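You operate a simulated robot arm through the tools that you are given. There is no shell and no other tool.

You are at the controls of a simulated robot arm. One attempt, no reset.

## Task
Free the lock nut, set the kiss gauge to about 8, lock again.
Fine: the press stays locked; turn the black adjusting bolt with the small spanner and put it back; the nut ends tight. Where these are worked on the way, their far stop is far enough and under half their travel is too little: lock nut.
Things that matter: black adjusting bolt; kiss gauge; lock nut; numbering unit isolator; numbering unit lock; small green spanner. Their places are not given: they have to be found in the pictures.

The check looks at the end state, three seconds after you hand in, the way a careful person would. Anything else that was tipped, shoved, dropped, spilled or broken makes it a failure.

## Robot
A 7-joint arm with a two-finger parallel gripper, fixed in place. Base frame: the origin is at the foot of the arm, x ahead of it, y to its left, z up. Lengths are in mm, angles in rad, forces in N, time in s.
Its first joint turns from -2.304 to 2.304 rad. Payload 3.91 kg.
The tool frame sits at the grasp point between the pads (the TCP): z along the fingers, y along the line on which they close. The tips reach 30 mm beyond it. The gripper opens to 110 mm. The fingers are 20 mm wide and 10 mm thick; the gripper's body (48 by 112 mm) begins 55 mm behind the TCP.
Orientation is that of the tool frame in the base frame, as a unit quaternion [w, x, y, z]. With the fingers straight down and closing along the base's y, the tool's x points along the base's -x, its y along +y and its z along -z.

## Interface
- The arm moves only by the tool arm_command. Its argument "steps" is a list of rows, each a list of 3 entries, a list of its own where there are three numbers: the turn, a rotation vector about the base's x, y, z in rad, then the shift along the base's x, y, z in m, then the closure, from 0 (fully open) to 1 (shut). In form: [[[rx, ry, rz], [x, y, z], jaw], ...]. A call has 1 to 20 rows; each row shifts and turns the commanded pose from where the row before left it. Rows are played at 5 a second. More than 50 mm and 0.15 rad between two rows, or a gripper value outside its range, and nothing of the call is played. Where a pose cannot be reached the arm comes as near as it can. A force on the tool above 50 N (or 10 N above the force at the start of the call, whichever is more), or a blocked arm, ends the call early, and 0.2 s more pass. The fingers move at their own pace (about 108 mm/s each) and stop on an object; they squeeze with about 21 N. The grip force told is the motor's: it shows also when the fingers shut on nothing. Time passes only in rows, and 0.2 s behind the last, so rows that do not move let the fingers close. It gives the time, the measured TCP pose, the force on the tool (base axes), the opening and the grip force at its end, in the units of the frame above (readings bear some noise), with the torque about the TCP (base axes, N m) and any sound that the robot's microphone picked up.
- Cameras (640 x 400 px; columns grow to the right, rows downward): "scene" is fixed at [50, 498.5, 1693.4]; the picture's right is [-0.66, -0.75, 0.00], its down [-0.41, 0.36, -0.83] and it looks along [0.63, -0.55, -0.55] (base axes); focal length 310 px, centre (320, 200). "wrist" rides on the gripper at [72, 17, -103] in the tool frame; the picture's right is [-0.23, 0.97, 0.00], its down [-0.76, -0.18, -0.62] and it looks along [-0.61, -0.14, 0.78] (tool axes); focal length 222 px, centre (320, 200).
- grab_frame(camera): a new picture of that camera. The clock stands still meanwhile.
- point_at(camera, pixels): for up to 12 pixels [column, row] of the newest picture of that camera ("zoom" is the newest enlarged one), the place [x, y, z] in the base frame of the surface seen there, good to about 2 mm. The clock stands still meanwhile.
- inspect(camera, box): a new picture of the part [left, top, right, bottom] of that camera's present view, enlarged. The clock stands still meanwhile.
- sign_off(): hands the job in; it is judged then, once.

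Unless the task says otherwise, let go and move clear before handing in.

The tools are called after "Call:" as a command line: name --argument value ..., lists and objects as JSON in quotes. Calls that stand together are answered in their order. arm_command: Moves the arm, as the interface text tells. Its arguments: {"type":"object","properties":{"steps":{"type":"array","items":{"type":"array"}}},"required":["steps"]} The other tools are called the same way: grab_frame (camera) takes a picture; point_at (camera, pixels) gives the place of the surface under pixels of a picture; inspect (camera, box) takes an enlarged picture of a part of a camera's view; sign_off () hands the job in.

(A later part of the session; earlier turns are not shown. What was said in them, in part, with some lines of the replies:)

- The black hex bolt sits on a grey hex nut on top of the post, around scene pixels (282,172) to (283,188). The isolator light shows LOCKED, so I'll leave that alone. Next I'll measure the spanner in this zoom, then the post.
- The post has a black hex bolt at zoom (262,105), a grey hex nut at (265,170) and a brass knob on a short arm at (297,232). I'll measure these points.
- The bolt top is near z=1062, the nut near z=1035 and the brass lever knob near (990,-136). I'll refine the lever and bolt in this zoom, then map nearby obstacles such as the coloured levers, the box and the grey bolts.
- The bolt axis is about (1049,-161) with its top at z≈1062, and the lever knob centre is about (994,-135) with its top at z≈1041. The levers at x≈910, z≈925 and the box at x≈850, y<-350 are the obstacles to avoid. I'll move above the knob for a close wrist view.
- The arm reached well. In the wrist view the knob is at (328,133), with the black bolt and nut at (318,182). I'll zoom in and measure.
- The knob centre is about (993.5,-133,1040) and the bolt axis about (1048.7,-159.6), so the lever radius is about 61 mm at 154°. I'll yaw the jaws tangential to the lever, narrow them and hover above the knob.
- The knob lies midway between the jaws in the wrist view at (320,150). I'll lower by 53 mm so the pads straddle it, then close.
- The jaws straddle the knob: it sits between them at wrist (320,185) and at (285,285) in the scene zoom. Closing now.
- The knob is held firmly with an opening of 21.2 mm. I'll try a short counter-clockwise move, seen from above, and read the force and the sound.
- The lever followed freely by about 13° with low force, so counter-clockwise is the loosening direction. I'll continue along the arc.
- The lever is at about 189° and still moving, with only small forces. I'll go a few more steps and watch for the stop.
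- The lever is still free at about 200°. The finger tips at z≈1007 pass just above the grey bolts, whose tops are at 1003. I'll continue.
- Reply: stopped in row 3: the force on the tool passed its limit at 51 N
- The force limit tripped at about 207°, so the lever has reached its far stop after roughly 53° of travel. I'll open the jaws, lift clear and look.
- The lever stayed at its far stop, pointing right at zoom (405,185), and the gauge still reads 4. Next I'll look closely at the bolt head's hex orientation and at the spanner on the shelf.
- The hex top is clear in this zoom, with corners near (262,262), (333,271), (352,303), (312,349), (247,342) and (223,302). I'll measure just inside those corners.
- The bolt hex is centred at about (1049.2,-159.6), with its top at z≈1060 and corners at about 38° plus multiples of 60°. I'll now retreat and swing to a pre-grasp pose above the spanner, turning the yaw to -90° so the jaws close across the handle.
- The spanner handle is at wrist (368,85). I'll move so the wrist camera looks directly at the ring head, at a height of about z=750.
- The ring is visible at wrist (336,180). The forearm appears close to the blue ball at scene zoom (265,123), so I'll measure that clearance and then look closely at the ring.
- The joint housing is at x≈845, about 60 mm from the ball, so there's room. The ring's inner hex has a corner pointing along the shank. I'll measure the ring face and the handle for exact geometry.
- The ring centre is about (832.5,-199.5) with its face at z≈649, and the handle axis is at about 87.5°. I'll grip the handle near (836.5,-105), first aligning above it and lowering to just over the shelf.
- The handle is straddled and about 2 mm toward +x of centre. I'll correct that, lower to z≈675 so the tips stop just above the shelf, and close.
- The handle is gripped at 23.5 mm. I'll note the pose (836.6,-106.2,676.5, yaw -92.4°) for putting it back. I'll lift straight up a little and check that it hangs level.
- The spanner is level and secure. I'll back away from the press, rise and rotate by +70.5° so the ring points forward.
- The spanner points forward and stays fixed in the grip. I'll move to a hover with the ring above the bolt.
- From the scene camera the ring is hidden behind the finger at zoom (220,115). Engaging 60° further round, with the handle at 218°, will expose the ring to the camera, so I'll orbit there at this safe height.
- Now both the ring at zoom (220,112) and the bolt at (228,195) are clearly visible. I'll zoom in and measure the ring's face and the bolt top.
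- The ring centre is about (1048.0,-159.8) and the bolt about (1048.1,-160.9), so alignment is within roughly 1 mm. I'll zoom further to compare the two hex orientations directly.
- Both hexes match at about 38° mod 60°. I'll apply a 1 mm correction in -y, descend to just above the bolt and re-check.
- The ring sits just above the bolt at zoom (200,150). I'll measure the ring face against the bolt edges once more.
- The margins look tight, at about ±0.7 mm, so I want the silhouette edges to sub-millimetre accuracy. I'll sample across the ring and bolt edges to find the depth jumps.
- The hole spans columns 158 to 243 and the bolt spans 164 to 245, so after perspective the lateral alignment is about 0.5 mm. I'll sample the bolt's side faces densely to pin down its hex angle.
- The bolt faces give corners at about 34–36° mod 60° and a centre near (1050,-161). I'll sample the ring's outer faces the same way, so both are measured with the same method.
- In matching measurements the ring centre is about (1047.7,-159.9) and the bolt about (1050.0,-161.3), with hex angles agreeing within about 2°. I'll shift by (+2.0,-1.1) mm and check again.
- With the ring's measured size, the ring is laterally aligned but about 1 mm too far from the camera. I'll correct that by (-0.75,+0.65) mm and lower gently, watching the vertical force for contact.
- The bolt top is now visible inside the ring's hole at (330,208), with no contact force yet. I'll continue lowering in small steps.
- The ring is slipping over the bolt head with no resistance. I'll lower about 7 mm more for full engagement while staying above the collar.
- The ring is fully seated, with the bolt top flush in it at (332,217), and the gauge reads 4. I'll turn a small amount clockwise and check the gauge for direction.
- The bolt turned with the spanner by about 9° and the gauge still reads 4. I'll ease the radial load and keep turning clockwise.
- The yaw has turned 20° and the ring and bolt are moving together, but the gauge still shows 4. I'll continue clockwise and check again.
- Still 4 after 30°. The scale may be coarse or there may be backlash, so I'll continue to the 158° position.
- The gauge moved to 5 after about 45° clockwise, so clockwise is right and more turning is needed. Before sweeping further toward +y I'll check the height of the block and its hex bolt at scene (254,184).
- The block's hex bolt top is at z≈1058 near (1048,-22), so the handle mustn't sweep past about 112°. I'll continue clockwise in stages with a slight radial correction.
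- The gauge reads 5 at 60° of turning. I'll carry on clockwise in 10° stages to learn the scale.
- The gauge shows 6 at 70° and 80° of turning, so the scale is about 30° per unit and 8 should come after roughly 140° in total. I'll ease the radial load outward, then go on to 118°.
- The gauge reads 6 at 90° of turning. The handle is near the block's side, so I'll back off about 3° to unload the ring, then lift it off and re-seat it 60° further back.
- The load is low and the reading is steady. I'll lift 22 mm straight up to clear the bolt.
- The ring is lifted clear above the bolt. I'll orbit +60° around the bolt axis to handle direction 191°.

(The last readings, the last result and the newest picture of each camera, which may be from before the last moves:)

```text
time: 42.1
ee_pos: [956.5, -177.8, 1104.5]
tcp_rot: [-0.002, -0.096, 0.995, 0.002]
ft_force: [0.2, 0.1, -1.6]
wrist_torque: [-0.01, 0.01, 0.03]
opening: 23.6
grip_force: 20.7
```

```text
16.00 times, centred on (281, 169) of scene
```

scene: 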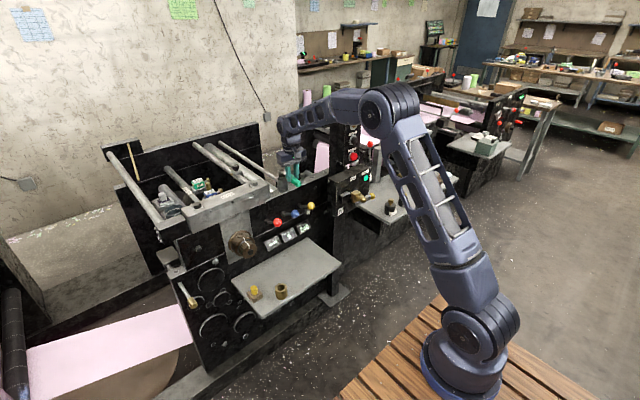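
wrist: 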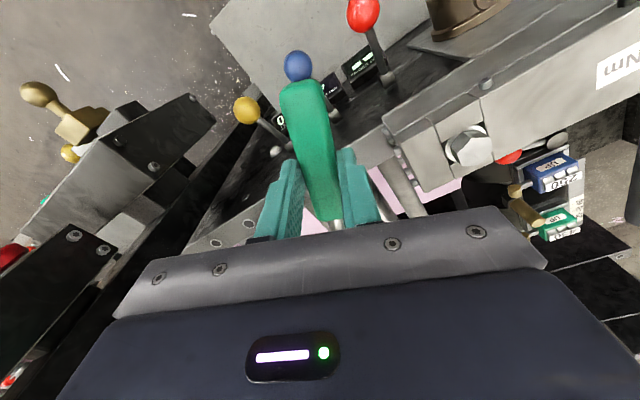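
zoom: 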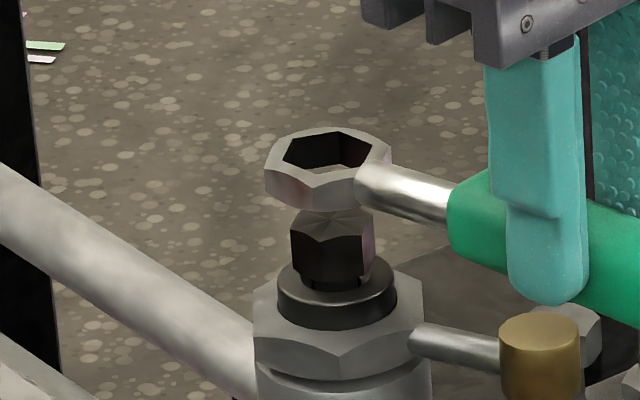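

The ring is above the bolt again. I'll sample the bolt and ring faces as before, for the angle and centring before lowering.

Call:
point_at --camera "zoom" --pixels '[[293, 245], [296, 245], [300, 245], [306, 246], [312, 246], [318, 246], [324, 246], [330, 246], [336, 246], [342, 246], [348, 246], [354, 246]]'

Call:
point_at --camera "zoom" --pixels '[[356, 246], [358, 246], [360, 246], [363, 246], [366, 246], [369, 246], [372, 246], [374, 246], [364, 252], [370, 252], [310, 255], [345, 255]]'

Call:
point_at --camera "zoom" --pixels '[[266, 186], [270, 187], [276, 190], [282, 193], [290, 196], [298, 199], [305, 201], [310, 202], [316, 201], [322, 199], [330, 197], [338, 195]]'

Call:
point_at --camera "zoom" --pixels '[[344, 193], [350, 192], [354, 195], [388, 160], [386, 165], [325, 203], [335, 201], [345, 199], [280, 197], [290, 201], [300, 204], [272, 180]]'

```text
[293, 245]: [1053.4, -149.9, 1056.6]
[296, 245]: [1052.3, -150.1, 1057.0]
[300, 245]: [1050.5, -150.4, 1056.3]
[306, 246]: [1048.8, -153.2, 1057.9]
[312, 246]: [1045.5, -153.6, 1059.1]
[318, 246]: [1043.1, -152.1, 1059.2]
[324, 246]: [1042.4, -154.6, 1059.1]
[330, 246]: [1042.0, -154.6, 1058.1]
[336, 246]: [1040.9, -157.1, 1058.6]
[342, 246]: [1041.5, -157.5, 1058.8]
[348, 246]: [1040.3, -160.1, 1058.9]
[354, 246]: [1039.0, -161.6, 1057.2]
```

```text
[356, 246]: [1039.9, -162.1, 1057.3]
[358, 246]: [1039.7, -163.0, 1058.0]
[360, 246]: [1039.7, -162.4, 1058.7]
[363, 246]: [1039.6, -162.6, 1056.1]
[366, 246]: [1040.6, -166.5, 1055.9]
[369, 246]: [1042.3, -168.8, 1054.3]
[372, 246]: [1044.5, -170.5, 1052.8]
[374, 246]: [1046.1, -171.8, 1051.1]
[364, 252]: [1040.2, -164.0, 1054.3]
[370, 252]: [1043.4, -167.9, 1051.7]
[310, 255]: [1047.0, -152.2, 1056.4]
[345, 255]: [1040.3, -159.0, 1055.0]
```

```text
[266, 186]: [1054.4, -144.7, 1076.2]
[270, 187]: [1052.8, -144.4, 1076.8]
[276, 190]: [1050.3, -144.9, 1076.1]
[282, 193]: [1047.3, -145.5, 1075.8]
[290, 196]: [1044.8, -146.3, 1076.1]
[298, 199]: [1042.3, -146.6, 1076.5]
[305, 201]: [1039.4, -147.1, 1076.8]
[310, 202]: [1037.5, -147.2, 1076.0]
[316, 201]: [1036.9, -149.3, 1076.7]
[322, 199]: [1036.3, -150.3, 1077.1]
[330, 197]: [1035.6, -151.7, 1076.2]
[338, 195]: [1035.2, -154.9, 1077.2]
```

```text
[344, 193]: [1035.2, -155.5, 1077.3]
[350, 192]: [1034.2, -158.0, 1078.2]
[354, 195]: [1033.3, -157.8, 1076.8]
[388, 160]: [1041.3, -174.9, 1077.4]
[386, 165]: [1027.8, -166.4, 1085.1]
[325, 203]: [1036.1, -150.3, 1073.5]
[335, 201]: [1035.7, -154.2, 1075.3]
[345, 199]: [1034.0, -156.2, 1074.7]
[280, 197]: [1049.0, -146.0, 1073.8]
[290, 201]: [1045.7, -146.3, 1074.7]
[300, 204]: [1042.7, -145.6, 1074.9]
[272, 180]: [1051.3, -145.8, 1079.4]
```

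The bolt is at about 8° mod 60 and the ring at about 11°, with the ring roughly 1.2 mm too near the camera. I'll correct the angle by -1.5° and the position, then lower toward the bolt top.

Call:
arm_command --steps '[[[0, 0, -0.026], [0.00044, 0.00158, 0], 1.0], [[0, 0, 0], [0, 0, -0.004], 1.0], [[0, 0, 0], [0, 0, -0.004], 1.0], [[0, 0, 0], [0, 0, -0.002], 1.0], [[0, 0, 0], [0, 0, 0], 1.0]]'

Call:
inspect --camera "scene" --box '[266, 160, 296, 178]'

```text
time: 43.3
ee_pos: [958.0, -175.6, 1095.2]
tcp_rot: [-0.002, -0.084, 0.996, 0.002]
ft_force: [-0.1, -0.3, -0.7]
wrist_torque: [0.02, -0.03, -0.01]
opening: 23.6
grip_force: 21.0
```

```text
16.00 times, centred on (281, 169) of scene
```

zoom: 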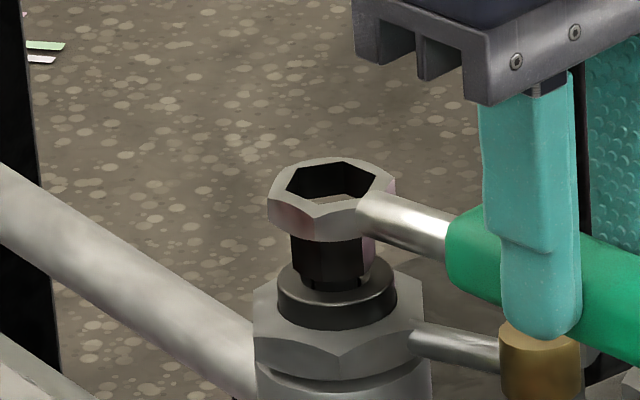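

There's no contact yet and the bolt is within the ring's outline. I'll lower in 1.5 mm steps.

Call:
arm_command --steps '[[[0, 0, 0], [0, 0, -0.0015], 1.0], [[0, 0, 0], [0, 0, -0.0015], 1.0], [[0, 0, 0], [0, 0, 0], 1.0]]'

Call:
inspect --camera "scene" --box '[266, 160, 296, 178]'

```text
time: 44.1
ee_pos: [957.7, -176.2, 1093.2]
tcp_rot: [-0.002, -0.082, 0.997, 0.003]
ft_force: [-0.3, -0.5, -1.3]
wrist_torque: [-0.01, 0.0, -0.01]
opening: 23.4
grip_force: 21.0
```

```text
16.00 times, centred on (281, 169) of scene
```

zoom: 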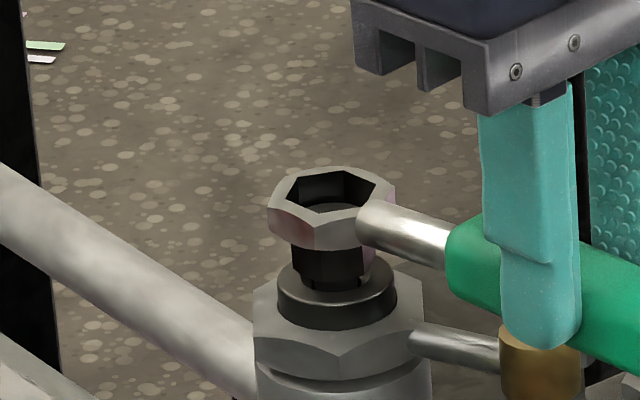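

The bolt top shows inside the hole at (340,208) with no load. I'll lower further.

Call:
arm_command --steps '[[[0, 0, 0], [0, 0, -0.0015], 1.0], [[0, 0, 0], [0, 0, -0.0015], 1.0], [[0, 0, 0], [0, 0, -0.0015], 1.0], [[0, 0, 0], [0, 0, 0], 1.0]]'

Call:
inspect --camera "scene" --box '[266, 160, 296, 178]'

```text
time: 45.1
ee_pos: [958.3, -177.1, 1088.4]
tcp_rot: [-0.002, -0.083, 0.997, 0.003]
ft_force: [-2.7, 2.0, -3.4]
wrist_torque: [0.04, 0.22, 0.22]
opening: 23.7
grip_force: 21.0
```

```text
16.00 times, centred on (281, 169) of scene
```

zoom: 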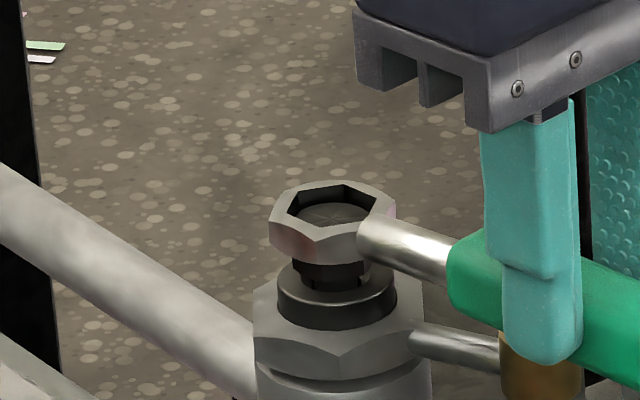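

The ring is sliding down over the hex. I'll lower 4 mm more to seat it fully, flush with the bolt top.

Call:
arm_command --steps '[[[0, 0, 0], [0, 0, -0.0015], 1.0], [[0, 0, 0], [0, 0, -0.0015], 1.0], [[0, 0, 0], [0, 0, -0.001], 1.0], [[0, 0, 0], [0, 0, 0], 1.0]]'

Call:
inspect --camera "scene" --box '[266, 160, 296, 178]'

Call:
inspect --camera "scene" --box '[260, 215, 320, 255]'

```text
time: 46.1
ee_pos: [957.2, -176.4, 1085.7]
tcp_rot: [-0.002, -0.083, 0.997, 0.003]
ft_force: [-15.8, 3.4, 2.9]
wrist_torque: [0.12, 0.3, 0.47]
opening: 23.5
grip_force: 20.9
```

```text
16.00 times, centred on (281, 169) of scene
```

zoom: 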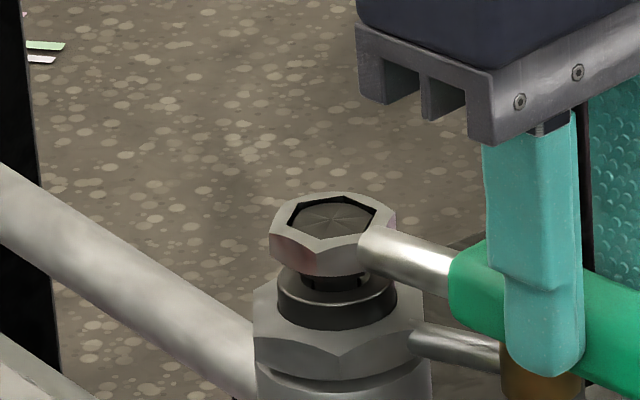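

```text
10.00 times, centred on (290, 235) of scene
```

zoom: 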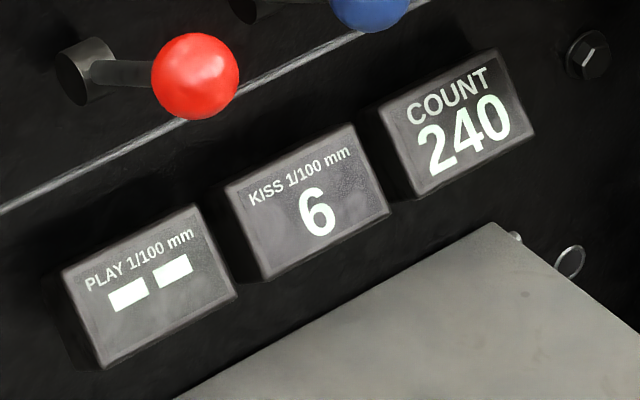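

Fully seated again, with the gauge at 6. I'll relieve the radial push and turn clockwise 15°, then read the gauge.

Call:
arm_command --steps '[[[0, 0, 0], [-0.0007, 0.0001, 0], 1.0], [[0, 0, -0.0873], [-0.00099, 0.00809, 0], 1.0], [[0, 0, -0.0873], [-0.00029, 0.00815, 0], 1.0], [[0, 0, -0.0873], [0.00043, 0.00813, 0], 1.0], [[0, 0, 0], [0, 0, 0], 1.0]]'

Call:
inspect --camera "scene" --box '[260, 215, 320, 255]'

```text
time: 47.3
ee_pos: [956.9, -153.0, 1084.1]
tcp_rot: [-0.002, 0.048, 0.999, 0.002]
ft_force: [-3.3, 6.2, -4.3]
wrist_torque: [0.2, 0.57, 0.6]
opening: 23.8
grip_force: 21.3
```

```text
10.00 times, centred on (290, 235) of scene
```

zoom: 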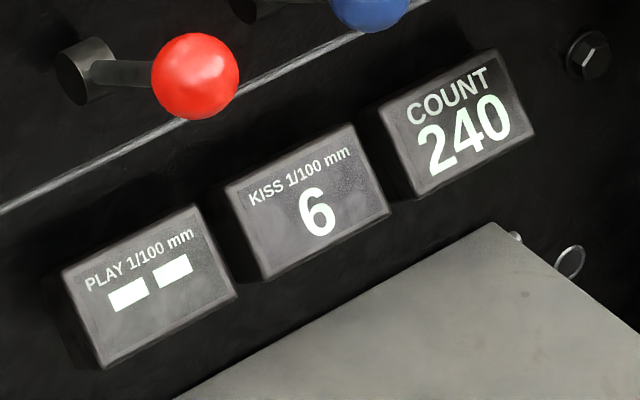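

Call:
arm_command --steps '[[[0, 0, -0.0873], [0.00113, 0.00807, 0], 1.0], [[0, 0, -0.0873], [0.00184, 0.00794, 0], 1.0], [[0, 0, 0], [0, 0, 0], 1.0]]'

Call:
inspect --camera "scene" --box '[260, 215, 320, 255]'

Call:
inspect --camera "scene" --box '[262, 155, 302, 180]'

```text
time: 48.1
ee_pos: [959.2, -137.4, 1084.9]
tcp_rot: [0.0, 0.135, 0.991, 0.003]
ft_force: [-4.3, 4.9, 0.9]
wrist_torque: [0.12, 0.1, 0.45]
opening: 23.9
grip_force: 20.8
```

```text
10.00 times, centred on (290, 235) of scene
```

zoom: 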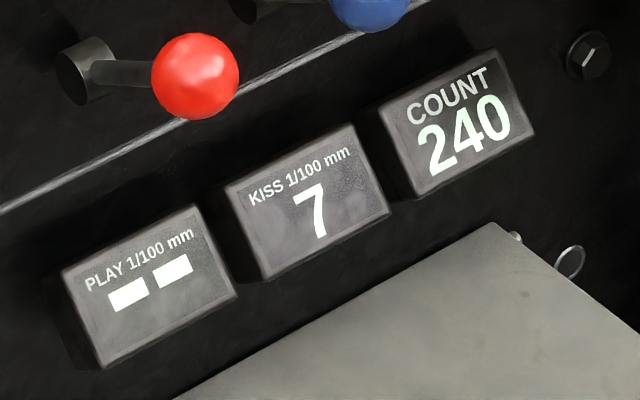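

```text
16.00 times, centred on (282, 168) of scene
```

zoom: 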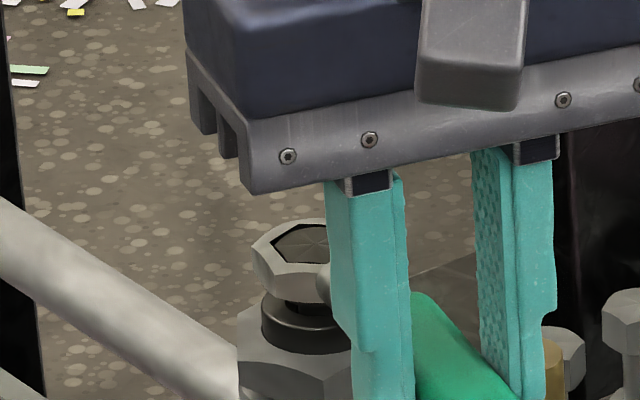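

The gauge turned to 7, and the transitions fit about 36° per unit, so 8.0 should come near handle direction 120°, which is still clear of the block. I'll continue clockwise in stages.

Call:
arm_command --steps '[[[0, 0, -0.0873], [0.00232, 0.00785, 0], 1.0], [[0, 0, -0.0873], [0.00308, 0.0076, 0], 1.0], [[0, 0, -0.0873], [0.00382, 0.00719, 0], 1.0], [[0, 0, 0], [0, 0, 0], 1.0]]'

Call:
inspect --camera "scene" --box '[260, 215, 320, 255]'

```text
time: 49.1
ee_pos: [969.1, -114.4, 1084.6]
tcp_rot: [0.0, 0.263, 0.965, 0.003]
ft_force: [-6.6, 6.9, 4.7]
wrist_torque: [0.1, 0.0, 0.27]
opening: 23.7
grip_force: 20.5
```

```text
10.00 times, centred on (290, 235) of scene
```

zoom: 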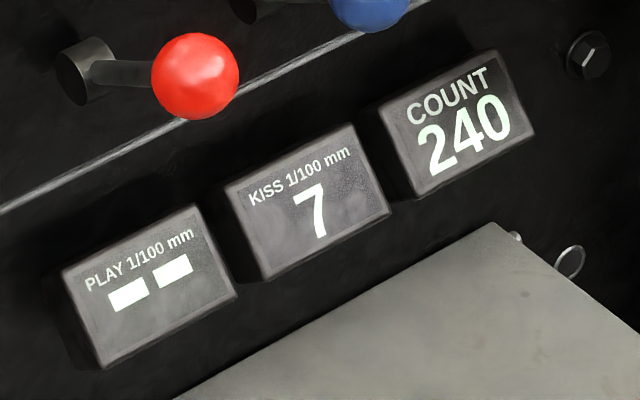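

Call:
arm_command --steps '[[[0, 0, 0], [-0.0004, 0.0003, 0], 1.0], [[0, 0, -0.0873], [0.00444, 0.00684, 0], 1.0], [[0, 0, -0.0873], [0.00502, 0.00642, 0], 1.0], [[0, 0, 0], [0, 0, 0], 1.0]]'

Call:
inspect --camera "scene" --box '[260, 215, 320, 255]'

```text
time: 50.1
ee_pos: [978.0, -100.9, 1084.2]
tcp_rot: [0.0, 0.346, 0.938, 0.003]
ft_force: [0.3, 2.1, -2.2]
wrist_torque: [0.2, 0.23, 0.26]
opening: 23.7
grip_force: 21.1
```

```text
10.00 times, centred on (290, 235) of scene
```

zoom: 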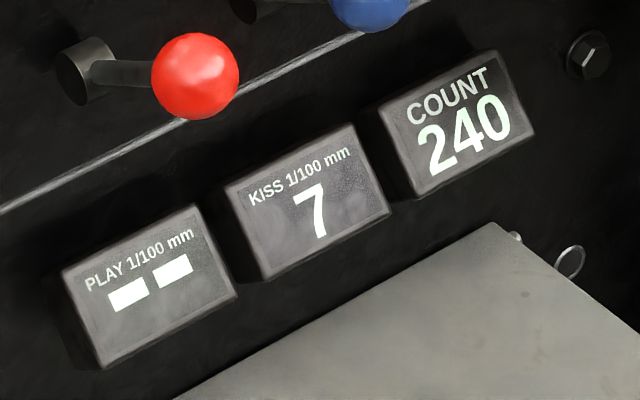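

Still 7 at 139.5°, as expected. I'll go on in 5° steps to find the change to 8.

Call:
arm_command --steps '[[[0, 0, -0.0873], [0.00556, 0.00596, 0], 1.0], [[0, 0, 0], [0, 0, 0], 1.0]]'

Call:
inspect --camera "scene" --box '[260, 215, 320, 255]'

Call:
arm_command --steps '[[[0, 0, -0.0873], [0.00605, 0.00545, 0], 1.0], [[0, 0, 0], [0, 0, 0], 1.0]]'

Call:
inspect --camera "scene" --box '[260, 215, 320, 255]'

Call:
inspect --camera "scene" --box '[235, 140, 315, 200]'

```text
time: 50.7
ee_pos: [983.6, -94.6, 1085.2]
tcp_rot: [0.0, 0.386, 0.922, 0.004]
ft_force: [-0.3, 2.2, -2.8]
wrist_torque: [0.23, 0.26, 0.17]
opening: 24.0
grip_force: 21.4
```

```text
10.00 times, centred on (290, 235) of scene
```

zoom: 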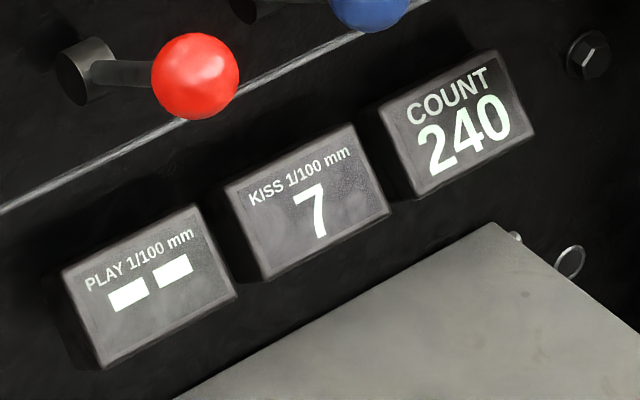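

```text
time: 51.3
ee_pos: [988.7, -89.5, 1085.0]
tcp_rot: [-0.001, 0.426, 0.905, 0.003]
ft_force: [2.3, 1.1, -0.9]
wrist_torque: [0.05, -0.04, 0.23]
opening: 23.7
grip_force: 20.9
```

```text
10.00 times, centred on (290, 235) of scene
```

zoom: 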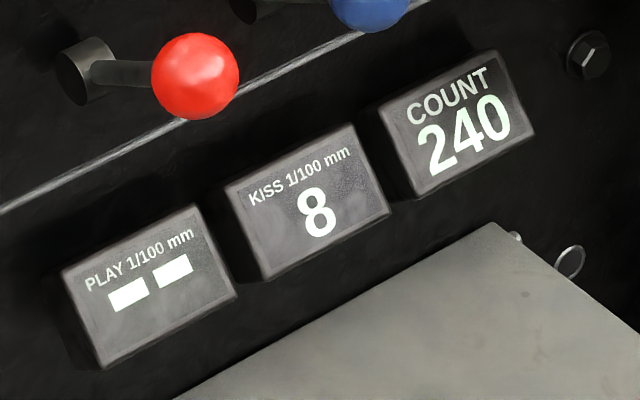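

```text
6.67 times, centred on (275, 170) of scene
```

zoom: 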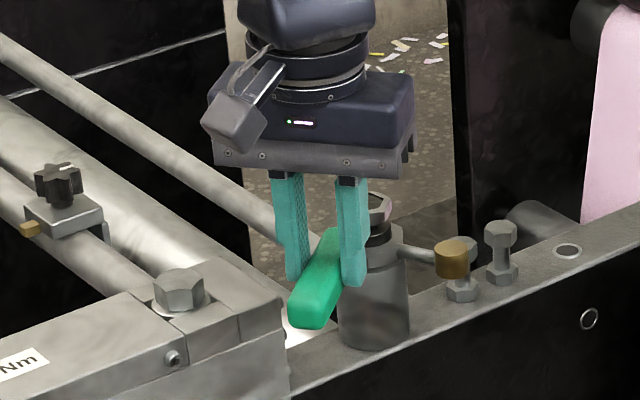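

The gauge just turned to 8, with the change near 132°. To centre it near 8.0 I'll turn about 13° more, which still clears the block's hex bolt by about 29 mm.

Call:
arm_command --steps '[[[0, 0, -0.0873], [0.00651, 0.0049, 0], 1.0], [[0, 0, -0.0873], [0.00691, 0.00432, 0], 1.0], [[0, 0, -0.0524], [0.00432, 0.0023, 0], 1.0], [[0, 0, 0], [0, 0, 0], 1.0]]'

Call:
inspect --camera "scene" --box '[260, 215, 320, 255]'

Call:
inspect --camera "scene" --box '[235, 140, 315, 200]'

```text
time: 52.3
ee_pos: [1007.9, -76.3, 1084.0]
tcp_rot: [0.0, 0.526, 0.851, 0.003]
ft_force: [-1.8, 7.4, -2.1]
wrist_torque: [0.4, 0.19, 0.13]
opening: 23.5
grip_force: 21.3
```

```text
10.00 times, centred on (290, 235) of scene
```

zoom: 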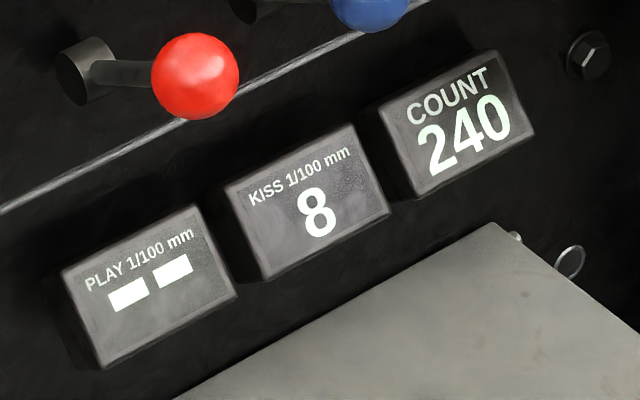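

```text
6.67 times, centred on (275, 170) of scene
```

zoom: 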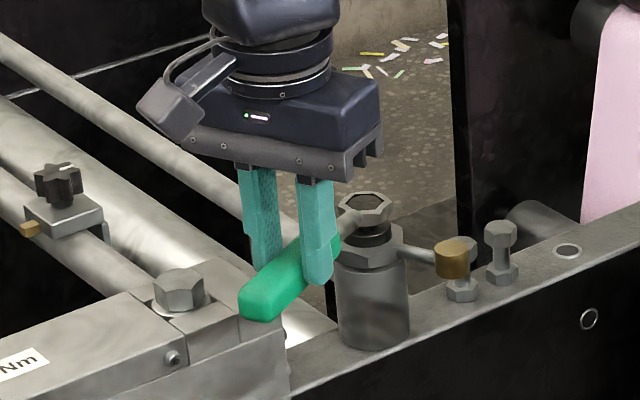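

The gauge is steady at 8. I'll unload by 2° and lift the spanner straight off.

Call:
arm_command --steps '[[[0, 0, 0.035], [-0.0029, -0.0015, 0], 1.0], [[0, 0, 0], [0, 0.0, 0.0], 1.0], [[0, 0, 0], [0, 0, 0.004], 1.0], [[0, 0, 0], [0, 0, 0.006], 1.0], [[0, 0, 0], [0, 0, 0.006], 1.0], [[0, 0, 0], [0, 0, 0.008], 1.0], [[0, 0, 0], [0, 0, 0.01], 1.0], [[0, 0, 0], [0, 0, 0], 1.0]]'

Call:
inspect --camera "scene" --box '[260, 215, 320, 255]'

Call:
inspect --camera "scene" --box '[235, 140, 315, 200]'

```text
time: 54.1
ee_pos: [1003.2, -80.0, 1118.7]
tcp_rot: [0.0, 0.512, 0.859, 0.003]
ft_force: [-0.5, 0.5, -1.8]
wrist_torque: [0.02, 0.02, -0.02]
opening: 23.5
grip_force: 21.0
```

```text
10.00 times, centred on (290, 235) of scene
```

zoom: 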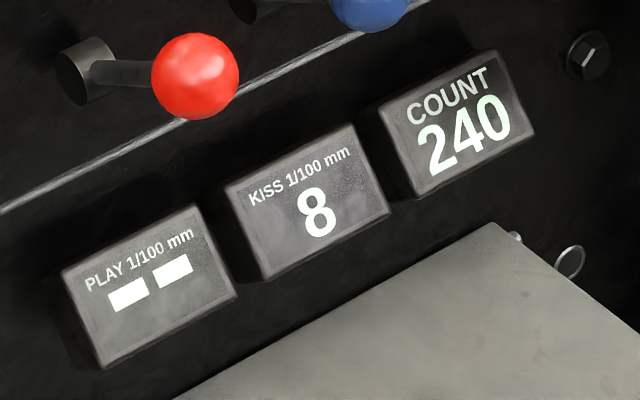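

```text
6.67 times, centred on (275, 170) of scene
```

zoom: 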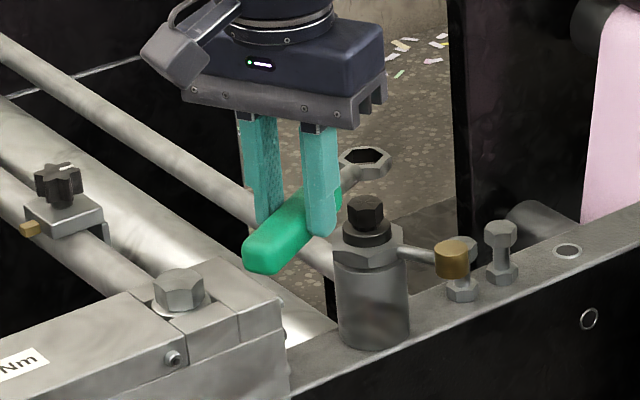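

The spanner is off the bolt and the gauge reads 8. Now I'll carry the spanner back along the reverse path: retreat with yaw back to -92.4°, then descend in front of the shelf.

Call:
arm_command --steps '[[[0, 0, -0.0897], [-0.0395, -0.0043, 0.001], 1.0], [[0, 0, -0.0897], [-0.0395, -0.0043, 0.001], 1.0], [[0, 0, -0.0897], [-0.0395, -0.0043, 0.001], 1.0], [[0, 0, -0.0897], [-0.0395, -0.0043, 0.001], 1.0], [[0, 0, -0.0897], [-0.0395, -0.0043, 0.001], 1.0], [[0, 0, -0.0897], [-0.0395, -0.0043, 0.001], 1.0], [[0, 0, 0], [0, 0, -0.039], 1.0], [[0, 0, 0], [0, 0, -0.039], 1.0], [[0, 0, 0], [0, 0, -0.039], 1.0], [[0, 0, 0], [0, 0, -0.039], 1.0], [[0, 0, 0], [0, 0, -0.039], 1.0], [[0, 0, 0], [0, 0, -0.039], 1.0], [[0, 0, 0], [0, 0, -0.039], 1.0], [[0, 0, 0], [0, 0, -0.039], 1.0], [[0, 0, 0], [0, 0, -0.039], 1.0], [[0, 0, 0], [0, 0, -0.03], 1.0], [[0, 0, 0], [0, 0, 0], 1.0]]'

Call:
grab_frame --camera "scene"

Call:
grab_frame --camera "wrist"

```text
time: 57.7
ee_pos: [768.5, -103.3, 742.9]
tcp_rot: [0.001, 0.721, 0.693, 0.003]
ft_force: [0.3, -0.4, -1.7]
wrist_torque: [0.03, 0.04, -0.01]
opening: 23.8
grip_force: 20.7
```

```text
taken
```

scene: 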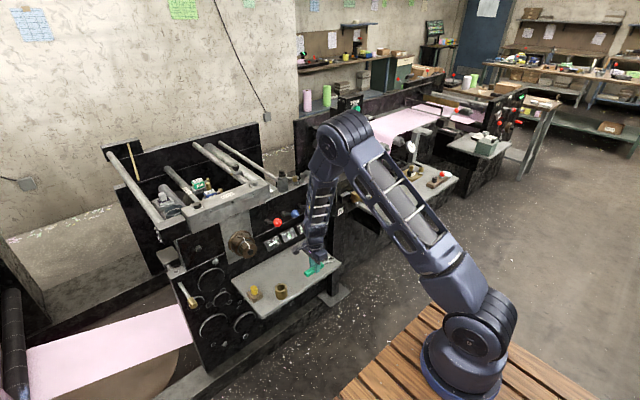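

```text
taken
```

wrist: 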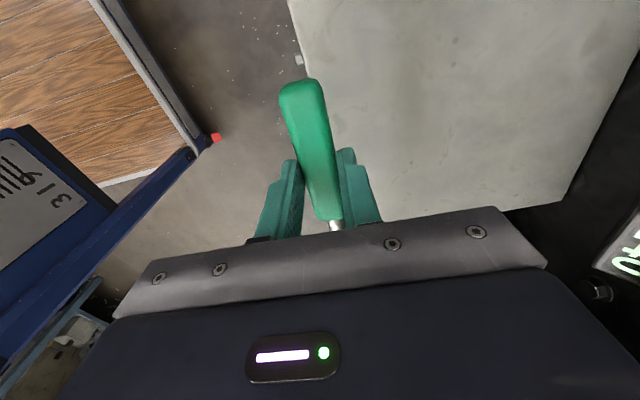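

The spanner is in front of the shelf at z≈743. I'll move forward over its original spot and lower part-way.

Call:
arm_command --steps '[[[0, 0, 0], [0.034, -0.0014, 0], 1.0], [[0, 0, 0], [0.034, -0.0014, 0], 1.0], [[0, 0, 0], [0, 0, -0.02], 1.0], [[0, 0, 0], [0, 0, -0.02], 1.0], [[0, 0, 0], [0, 0, -0.014], 1.0], [[0, 0, 0], [0, 0, 0], 1.0]]'

Call:
inspect --camera "scene" --box '[280, 240, 340, 290]'

```text
time: 59.1
ee_pos: [834.7, -107.4, 690.2]
tcp_rot: [0.0, 0.721, 0.693, 0.003]
ft_force: [-0.1, 0.1, -1.9]
wrist_torque: [0.01, 0.01, 0.02]
opening: 23.4
grip_force: 20.8
```

```text
8.00 times, centred on (310, 265) of scene
```

zoom: 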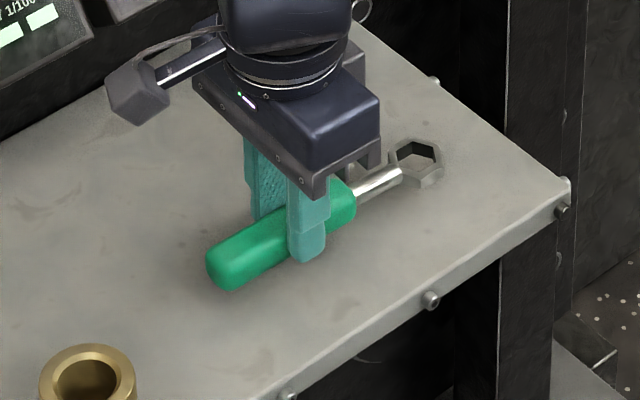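

About 13 mm remain to the shelf. I'll lower gently with a tiny position correction and watch for contact.

Call:
arm_command --steps '[[[0, 0, 0], [0.001, 0.0008, -0.006], 1.0], [[0, 0, 0], [0, 0, -0.004], 1.0], [[0, 0, 0], [0, 0, -0.002], 1.0], [[0, 0, 0], [0, 0, 0], 1.0]]'

Call:
inspect --camera "scene" --box '[280, 240, 340, 290]'

```text
time: 60.1
ee_pos: [836.3, -108.0, 677.0]
tcp_rot: [0.0, 0.721, 0.693, 0.003]
ft_force: [0.0, 0.6, -0.8]
wrist_torque: [-0.01, -0.01, 0.01]
opening: 23.8
grip_force: 21.3
```

```text
8.00 times, centred on (310, 265) of scene
```

zoom: 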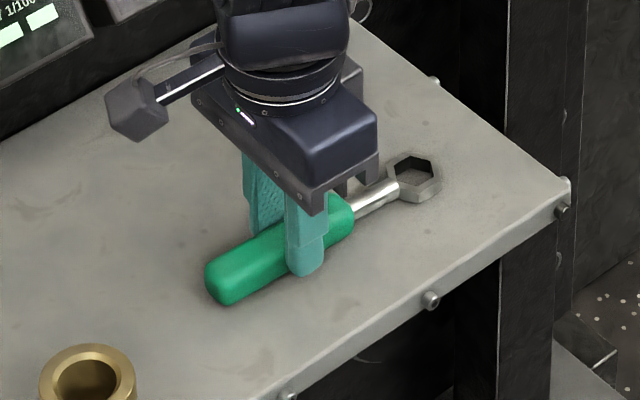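

It's nearly identical to the original picture and perhaps 1 mm high. I'll lower another 1 mm and check the vertical force.

Call:
arm_command --steps '[[[0, 0, 0], [0, 0, -0.001], 1.0], [[0, 0, 0], [0, 0, 0], 1.0]]'

```text
time: 60.7
ee_pos: [836.4, -106.9, 676.4]
tcp_rot: [0.0, 0.721, 0.693, 0.003]
ft_force: [0.4, 0.8, -0.3]
wrist_torque: [0.09, -0.01, -0.01]
opening: 23.5
grip_force: 20.5
```

The weight has transferred to the shelf, with the z-force rising from -1.7 to -0.3 N. I'll open the jaws and lift away vertically.

Call:
arm_command --steps '[[[0, 0, 0], [0, 0, 0], 0.75], [[0, 0, 0], [0, 0, 0], 0.65], [[0, 0, 0], [0, 0, 0], 0.55], [[0, 0, 0], [0, 0, 0], 0.5], [[0, 0, 0], [0, 0, 0.02], 0.5], [[0, 0, 0], [0, 0, 0.025], 0.5], [[0, 0, 0], [0, 0, 0.025], 0.5], [[0, 0, 0], [0, 0, 0], 0.5]]'

Call:
inspect --camera "scene" --box '[280, 240, 340, 290]'

Call:
grab_frame --camera "wrist"

```text
time: 62.5
ee_pos: [836.6, -106.9, 747.6]
tcp_rot: [0.0, 0.721, 0.693, 0.003]
ft_force: [0.4, 0.1, -0.6]
wrist_torque: [0.01, 0.02, 0.03]
opening: 54.7
grip_force: 0.2
```

```text
8.00 times, centred on (310, 265) of scene
```

zoom: 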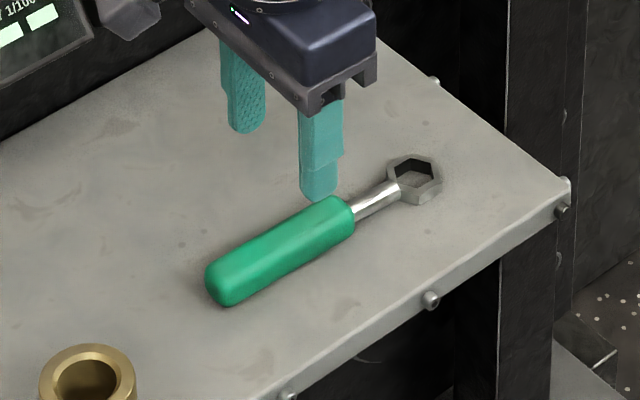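

```text
taken
```

wrist: 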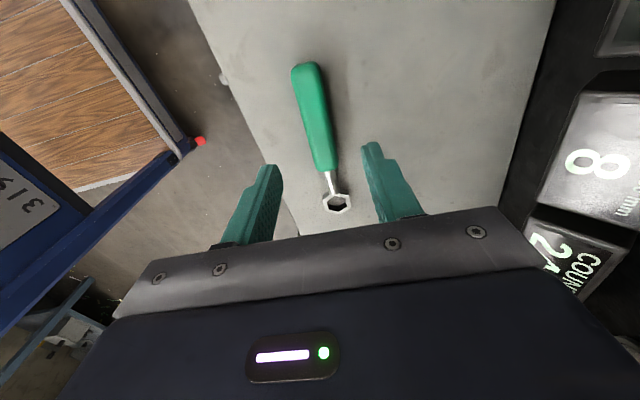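

The spanner is back where it was and the gauge reads 8. Next I'll reverse out, rise and return to the lock-nut lever with the jaws tangential, yaw about +27°.

Call:
arm_command --steps '[[[0, 0, 0], [-0.035, 0, 0.012], 0.5], [[0, 0, 0], [-0.035, 0, 0.012], 0.5], [[0, 0, 0.1388], [0, 0, 0.0385], 0.5], [[0, 0, 0.1388], [0, 0, 0.0385], 0.5], [[0, 0, 0.1388], [0, 0, 0.0385], 0.5], [[0, 0, 0.1388], [0, 0, 0.0385], 0.5], [[0, 0, 0.1388], [0, 0, 0.0385], 0.5], [[0, 0, 0.1388], [0, 0, 0.0385], 0.5], [[0, 0, 0.1388], [0, 0, 0.0385], 0.5], [[0, 0, 0.1388], [0, 0, 0.0385], 0.5], [[0, 0, 0.1388], [0, 0, 0.0385], 0.5], [[0, 0, 0.1388], [0, 0, 0.0385], 0.5], [[0, 0, 0.1157], [0.0378, -0.0135, 0], 0.5], [[0, 0, 0.1157], [0.0378, -0.0135, 0], 0.5], [[0, 0, 0.1157], [0.0378, -0.0135, 0], 0.5], [[0, 0, 0.1157], [0.0378, -0.0135, 0], 0.5], [[0, 0, 0.1157], [0.0378, -0.0135, -0.01], 0.5], [[0, 0, 0.1157], [0.0378, -0.0135, -0.02], 0.5], [[0, 0, 0], [0, 0, 0], 0.5]]'

Call:
grab_frame --camera "wrist"

Call:
inspect --camera "scene" --box '[255, 135, 325, 200]'

```text
time: 66.5
ee_pos: [992.8, -186.5, 1125.1]
tcp_rot: [-0.001, -0.233, 0.972, 0.002]
ft_force: [-0.5, 0.0, -1.3]
wrist_torque: [-0.02, -0.02, -0.01]
opening: 55.1
grip_force: 0.0
```

```text
taken
```

wrist: 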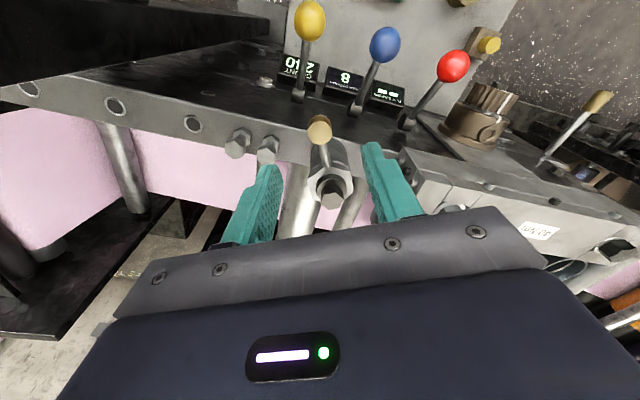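

```text
6.15 times, centred on (290, 168) of scene
```

zoom: 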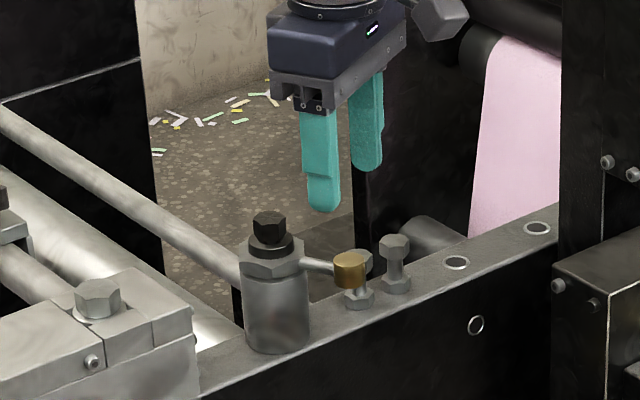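

The gauge shows 8 in the wrist view and the knob is at (319,130). I'll measure it before lowering.

Call:
point_at --camera "wrist" --pixels '[[319, 128], [314, 124], [324, 124], [314, 134], [324, 134], [331, 195], [238, 142], [268, 148], [266, 155]]'

```text
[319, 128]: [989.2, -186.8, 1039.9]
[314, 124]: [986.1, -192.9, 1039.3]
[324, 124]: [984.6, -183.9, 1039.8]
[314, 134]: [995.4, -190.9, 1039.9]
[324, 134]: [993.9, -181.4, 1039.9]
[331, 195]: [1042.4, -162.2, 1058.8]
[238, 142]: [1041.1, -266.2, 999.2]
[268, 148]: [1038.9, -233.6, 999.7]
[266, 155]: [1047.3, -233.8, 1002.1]
```

The knob centre is near (991–993,-187), right under the jaws. I'll lower to z≈1036 to straddle it.

Call:
arm_command --steps '[[[0, 0, 0], [0, -0.0008, -0.025], 0.5], [[0, 0, 0], [0, 0, -0.025], 0.5], [[0, 0, 0], [0, 0, -0.02], 0.5], [[0, 0, 0], [0, 0, -0.018], 0.5], [[0, 0, 0], [0, 0, 0], 0.5]]'

Call:
grab_frame --camera "wrist"

Call:
inspect --camera "scene" --box '[255, 135, 325, 200]'

```text
time: 67.7
ee_pos: [993.9, -188.3, 1035.4]
tcp_rot: [-0.003, -0.233, 0.972, 0.002]
ft_force: [-0.2, -0.5, 0.0]
wrist_torque: [0.01, -0.01, 0.01]
opening: 55.2
grip_force: 0.1
```

```text
taken
```

wrist: 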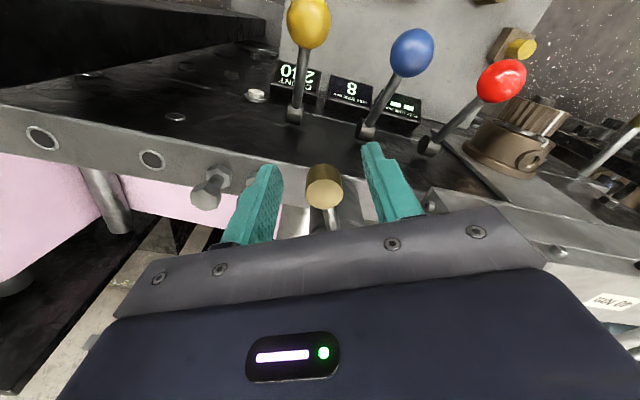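

```text
6.15 times, centred on (290, 168) of scene
```

zoom: 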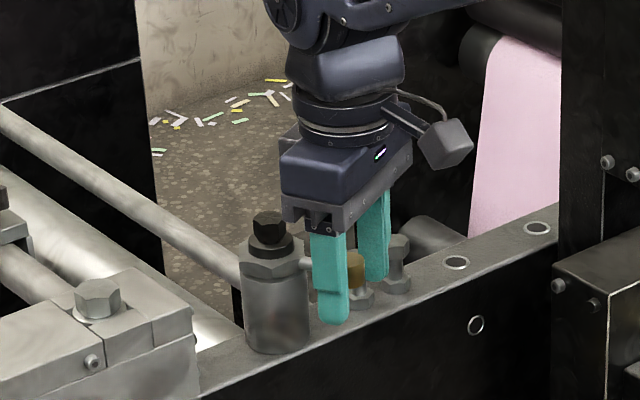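

The knob is between the pads at wrist (324,188). I'll close, then turn the lever clockwise back toward tight.

Call:
arm_command --steps '[[[0, 0, 0], [0, 0, 0], 0.75], [[0, 0, 0], [0, 0, 0], 1.0], [[0, 0, 0], [0, 0, 0], 1.0], [[0, 0, 0], [0, 0, 0], 1.0], [[0, 0, -0.1], [-0.00247, 0.00562, 0], 1.0], [[0, 0, -0.1], [-0.00191, 0.00586, 0], 1.0], [[0, 0, -0.1], [-0.0013, 0.006, 0], 1.0], [[0, 0, -0.1], [-0.0007, 0.00611, 0], 1.0], [[0, 0, 0], [0, 0, 0], 1.0]]'

Call:
inspect --camera "scene" --box '[260, 215, 320, 255]'

Call:
inspect --camera "scene" --box '[255, 135, 325, 200]'

```text
time: 69.7
ee_pos: [985.6, -165.5, 1036.7]
tcp_rot: [-0.002, -0.034, 0.999, 0.003]
ft_force: [-16.9, -2.3, -17.5]
wrist_torque: [-0.47, 0.51, -0.02]
opening: 21.3
grip_force: 45.2
```

```text
10.00 times, centred on (290, 235) of scene
```

zoom: 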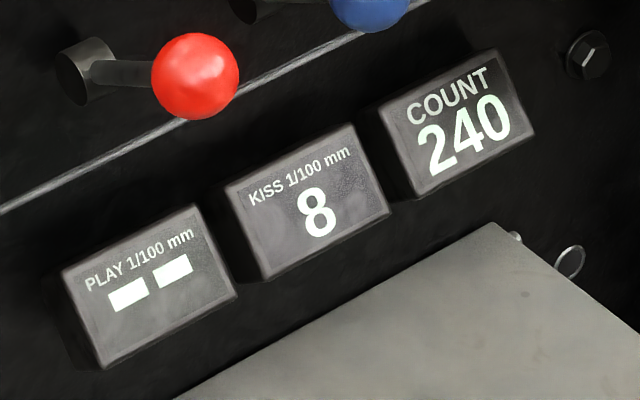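

```text
6.15 times, centred on (290, 168) of scene
```

zoom: 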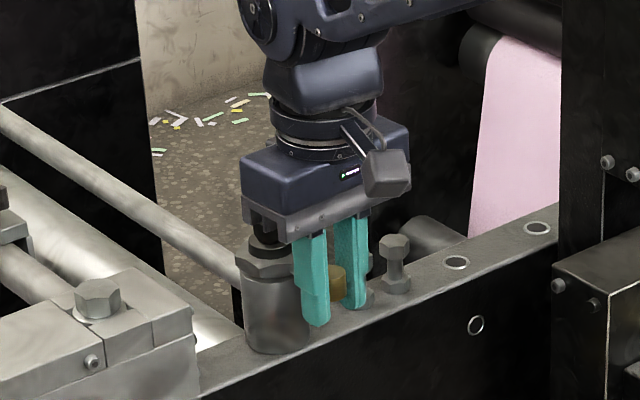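

The lever is following, at about 184°, and the gauge holds at 8. I'll ease the small side loads, slightly outward and down, and continue clockwise.

Call:
arm_command --steps '[[[0, 0, 0], [-0.0008, 0, -0.0008], 1.0], [[0, 0, -0.1], [-9e-05, 0.00615, 0], 1.0], [[0, 0, -0.1], [0.00053, 0.00613, 0], 1.0], [[0, 0, 0], [0, 0, 0], 1.0]]'

Call:
inspect --camera "scene" --box '[260, 215, 320, 255]'

```text
time: 70.7
ee_pos: [986.4, -151.9, 1037.3]
tcp_rot: [-0.001, 0.065, 0.998, 0.004]
ft_force: [-6.6, -2.0, -16.1]
wrist_torque: [-0.31, -0.48, -0.2]
opening: 21.2
grip_force: 44.9
```

```text
10.00 times, centred on (290, 235) of scene
```

zoom: 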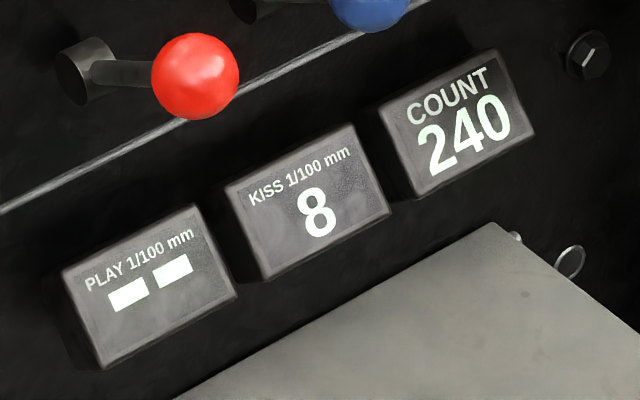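

Call:
arm_command --steps '[[[0, 0, 0], [-0.0003, 0, -0.001], 1.0], [[0, 0, -0.1], [0.00113, 0.00604, 0], 1.0], [[0, 0, -0.1], [0.00174, 0.0059, 0], 1.0], [[0, 0, 0], [0, 0, 0], 1.0]]'

Call:
inspect --camera "scene" --box '[260, 215, 320, 255]'

Call:
inspect --camera "scene" --box '[255, 135, 325, 200]'

```text
time: 71.7
ee_pos: [988.7, -139.6, 1036.9]
tcp_rot: [-0.001, 0.164, 0.987, 0.005]
ft_force: [0.0, 4.7, -7.0]
wrist_torque: [-0.35, -0.46, 0.15]
opening: 21.0
grip_force: 45.1
```

```text
10.00 times, centred on (290, 235) of scene
```

zoom: 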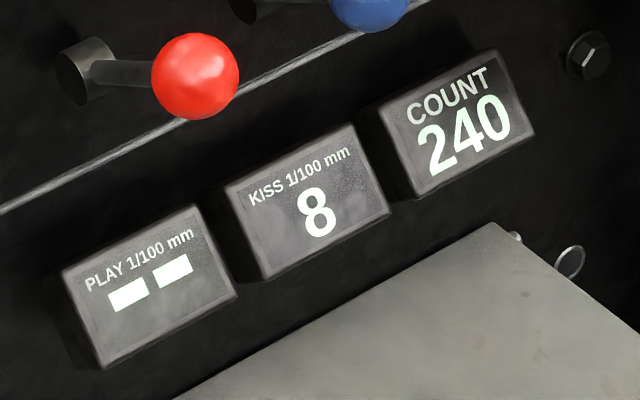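

```text
6.15 times, centred on (290, 168) of scene
```

zoom: 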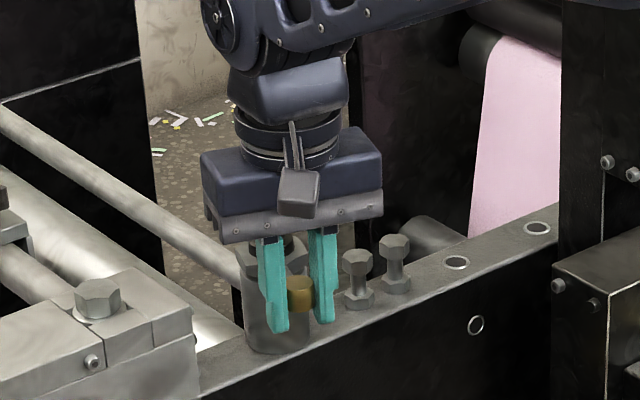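

The lever is at about 161° and the gauge reads 8. It was originally tight at about 154°, so I'll keep going until it firmly meets the stop.

Call:
arm_command --steps '[[[0, 0, -0.1], [0.00231, 0.00569, 0], 1.0], [[0, 0, -0.08], [0.0022, 0.0044, 0], 1.0], [[0, 0, 0], [0, 0, 0], 1.0]]'

Call:
inspect --camera "scene" --box '[260, 215, 320, 255]'

```text
time: 72.5
ee_pos: [993.0, -133.7, 1036.8]
tcp_rot: [-0.001, 0.252, 0.968, 0.002]
ft_force: [-8.1, -11.2, 0.0]
wrist_torque: [-0.38, 0.07, 0.13]
opening: 21.6
grip_force: 44.4
```

```text
10.00 times, centred on (290, 235) of scene
```

zoom: 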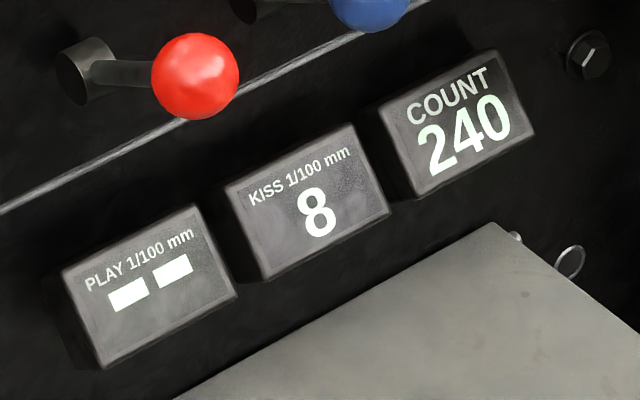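

The tool is back at the original tight position, about (993,-133.7), with 14 N opposing. I'll press on further to seat the stop.

Call:
arm_command --steps '[[[0, 0, 0], [0.0009, 0.0018, 0], 1.0], [[0, 0, 0], [0.0009, 0.0018, 0], 1.0], [[0, 0, 0], [0.0009, 0.0018, 0], 1.0], [[0, 0, 0], [0.0009, 0.0018, 0], 1.0], [[0, 0, 0], [0, 0, 0], 1.0]]'

Call:
inspect --camera "scene" --box '[260, 215, 320, 255]'

```text
time: 73.2
ee_pos: [992.4, -132.7, 1037.7]
tcp_rot: [-0.002, 0.254, 0.967, 0.0]
ft_force: [-15.3, -11.6, 8.7]
wrist_torque: [0.34, 0.93, -0.05]
opening: 21.2
grip_force: 45.1
stopped in row 3: the force on the tool passed its limit at 54 N (the readings are from after the stop); the commanded pose is now the measured one
```

```text
10.00 times, centred on (290, 235) of scene
```

zoom: 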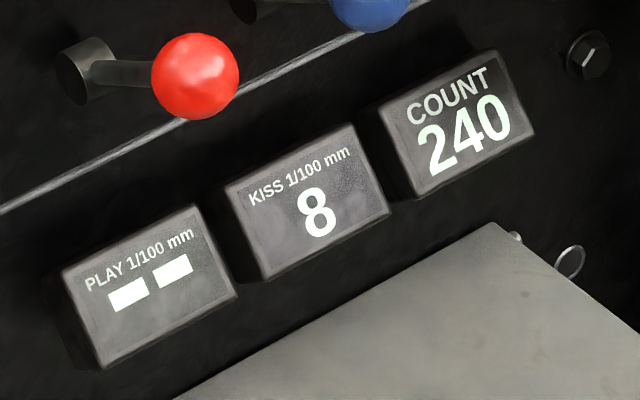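

The force limit tripped at 54 N with the lever at its original tight stop, and the gauge still reads 8. I'll release, lift straight up and retreat.

Call:
arm_command --steps '[[[0, 0, 0], [0, 0, 0], 0.75], [[0, 0, 0], [0, 0, 0], 0.6], [[0, 0, 0], [0, 0, 0], 0.5], [[0, 0, 0], [0, 0, 0.02], 0.5], [[0, 0, 0], [0, 0, 0.03], 0.5], [[0, 0, 0], [-0.01, 0, 0.035], 0.5], [[0, 0, 0], [-0.03, 0, 0.03], 0.5], [[0, 0, 0], [-0.04, 0, 0.02], 0.5], [[0, 0, 0], [-0.04, 0, 0.02], 0.5], [[0, 0, 0], [-0.04, 0, 0.02], 0.5], [[0, 0, 0], [-0.04, 0, 0.02], 0.5], [[0, 0, 0], [-0.04, 0, 0.01], 0.5], [[0, 0, 0], [0, 0, 0], 0.5]]'

Call:
inspect --camera "scene" --box '[262, 162, 312, 198]'

Call:
inspect --camera "scene" --box '[220, 180, 350, 320]'

Call:
inspect --camera "scene" --box '[320, 160, 400, 220]'

Call:
grab_frame --camera "scene"

```text
time: 76.0
ee_pos: [757.6, -131.0, 1240.6]
tcp_rot: [-0.002, 0.254, 0.967, 0.001]
ft_force: [0.0, -0.1, -0.2]
wrist_torque: [0.02, -0.01, 0.01]
opening: 55.1
grip_force: 0.1
```

```text
11.11 times, centred on (287, 180) of scene
```

zoom: 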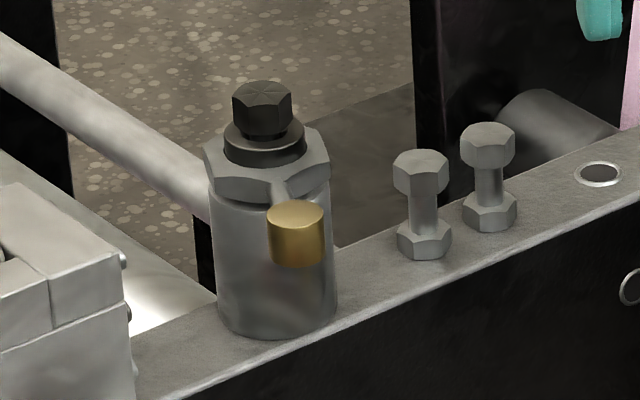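

```text
2.86 times, centred on (285, 250) of scene
```

zoom: 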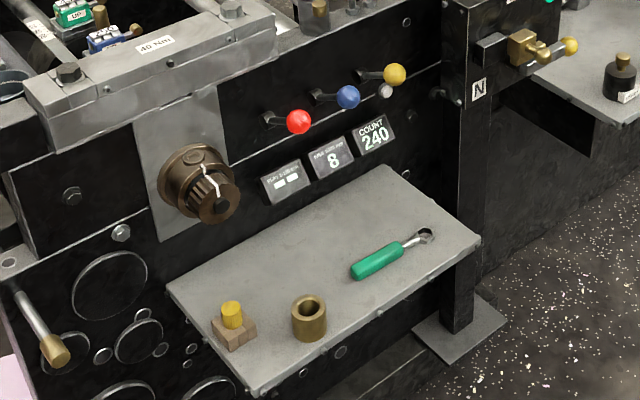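

```text
6.67 times, centred on (360, 190) of scene
```

zoom: 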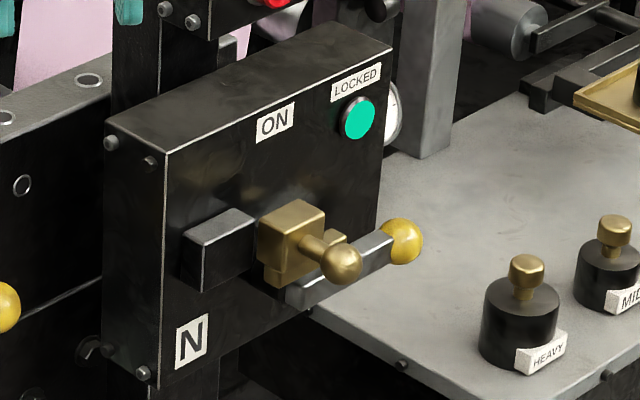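

```text
taken
```

scene: 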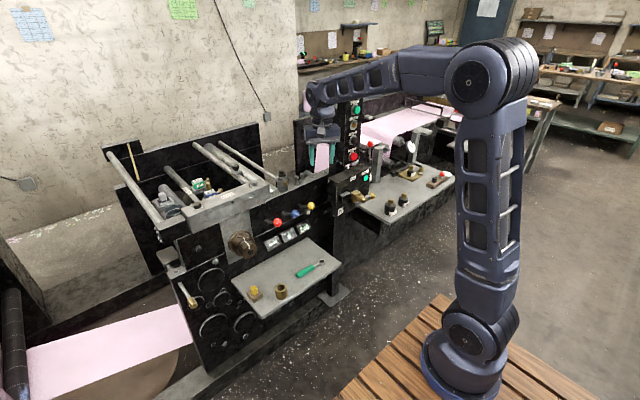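

The pictures confirm the finished state. The lever knob is back at its tight position at zoom (297,235), and the gauge reads 8. The spanner lies in its original place, and the isolator panel still shows LOCKED with nothing else disturbed. The arm is clear, so I'm handing in.

Call:
sign_off

```text
The job is handed in.
```

The kiss gauge now reads 8, up from 4, and the lock nut is tight again. The job is handed in; I haven't seen the check's verdict.

- **Lock nut:** I turned its lever to the far stop to free it, about 53°. Afterwards I turned it back until it met its original tight stop and the arm's force limit tripped at 54 N.
- **Adjusting bolt:** I turned it clockwise with the small green spanner in two strokes. The gauge moved about one unit per 36°. I stopped roughly in the middle of the 8 range, and it stayed at 8 while I tightened the nut.
- **Spanner:** It is back on the shelf where it was lying.
- **Press:** The isolator and lock were not touched, and the panel still shows LOCKED. I saw nothing else moved or knocked over in the last pictures.
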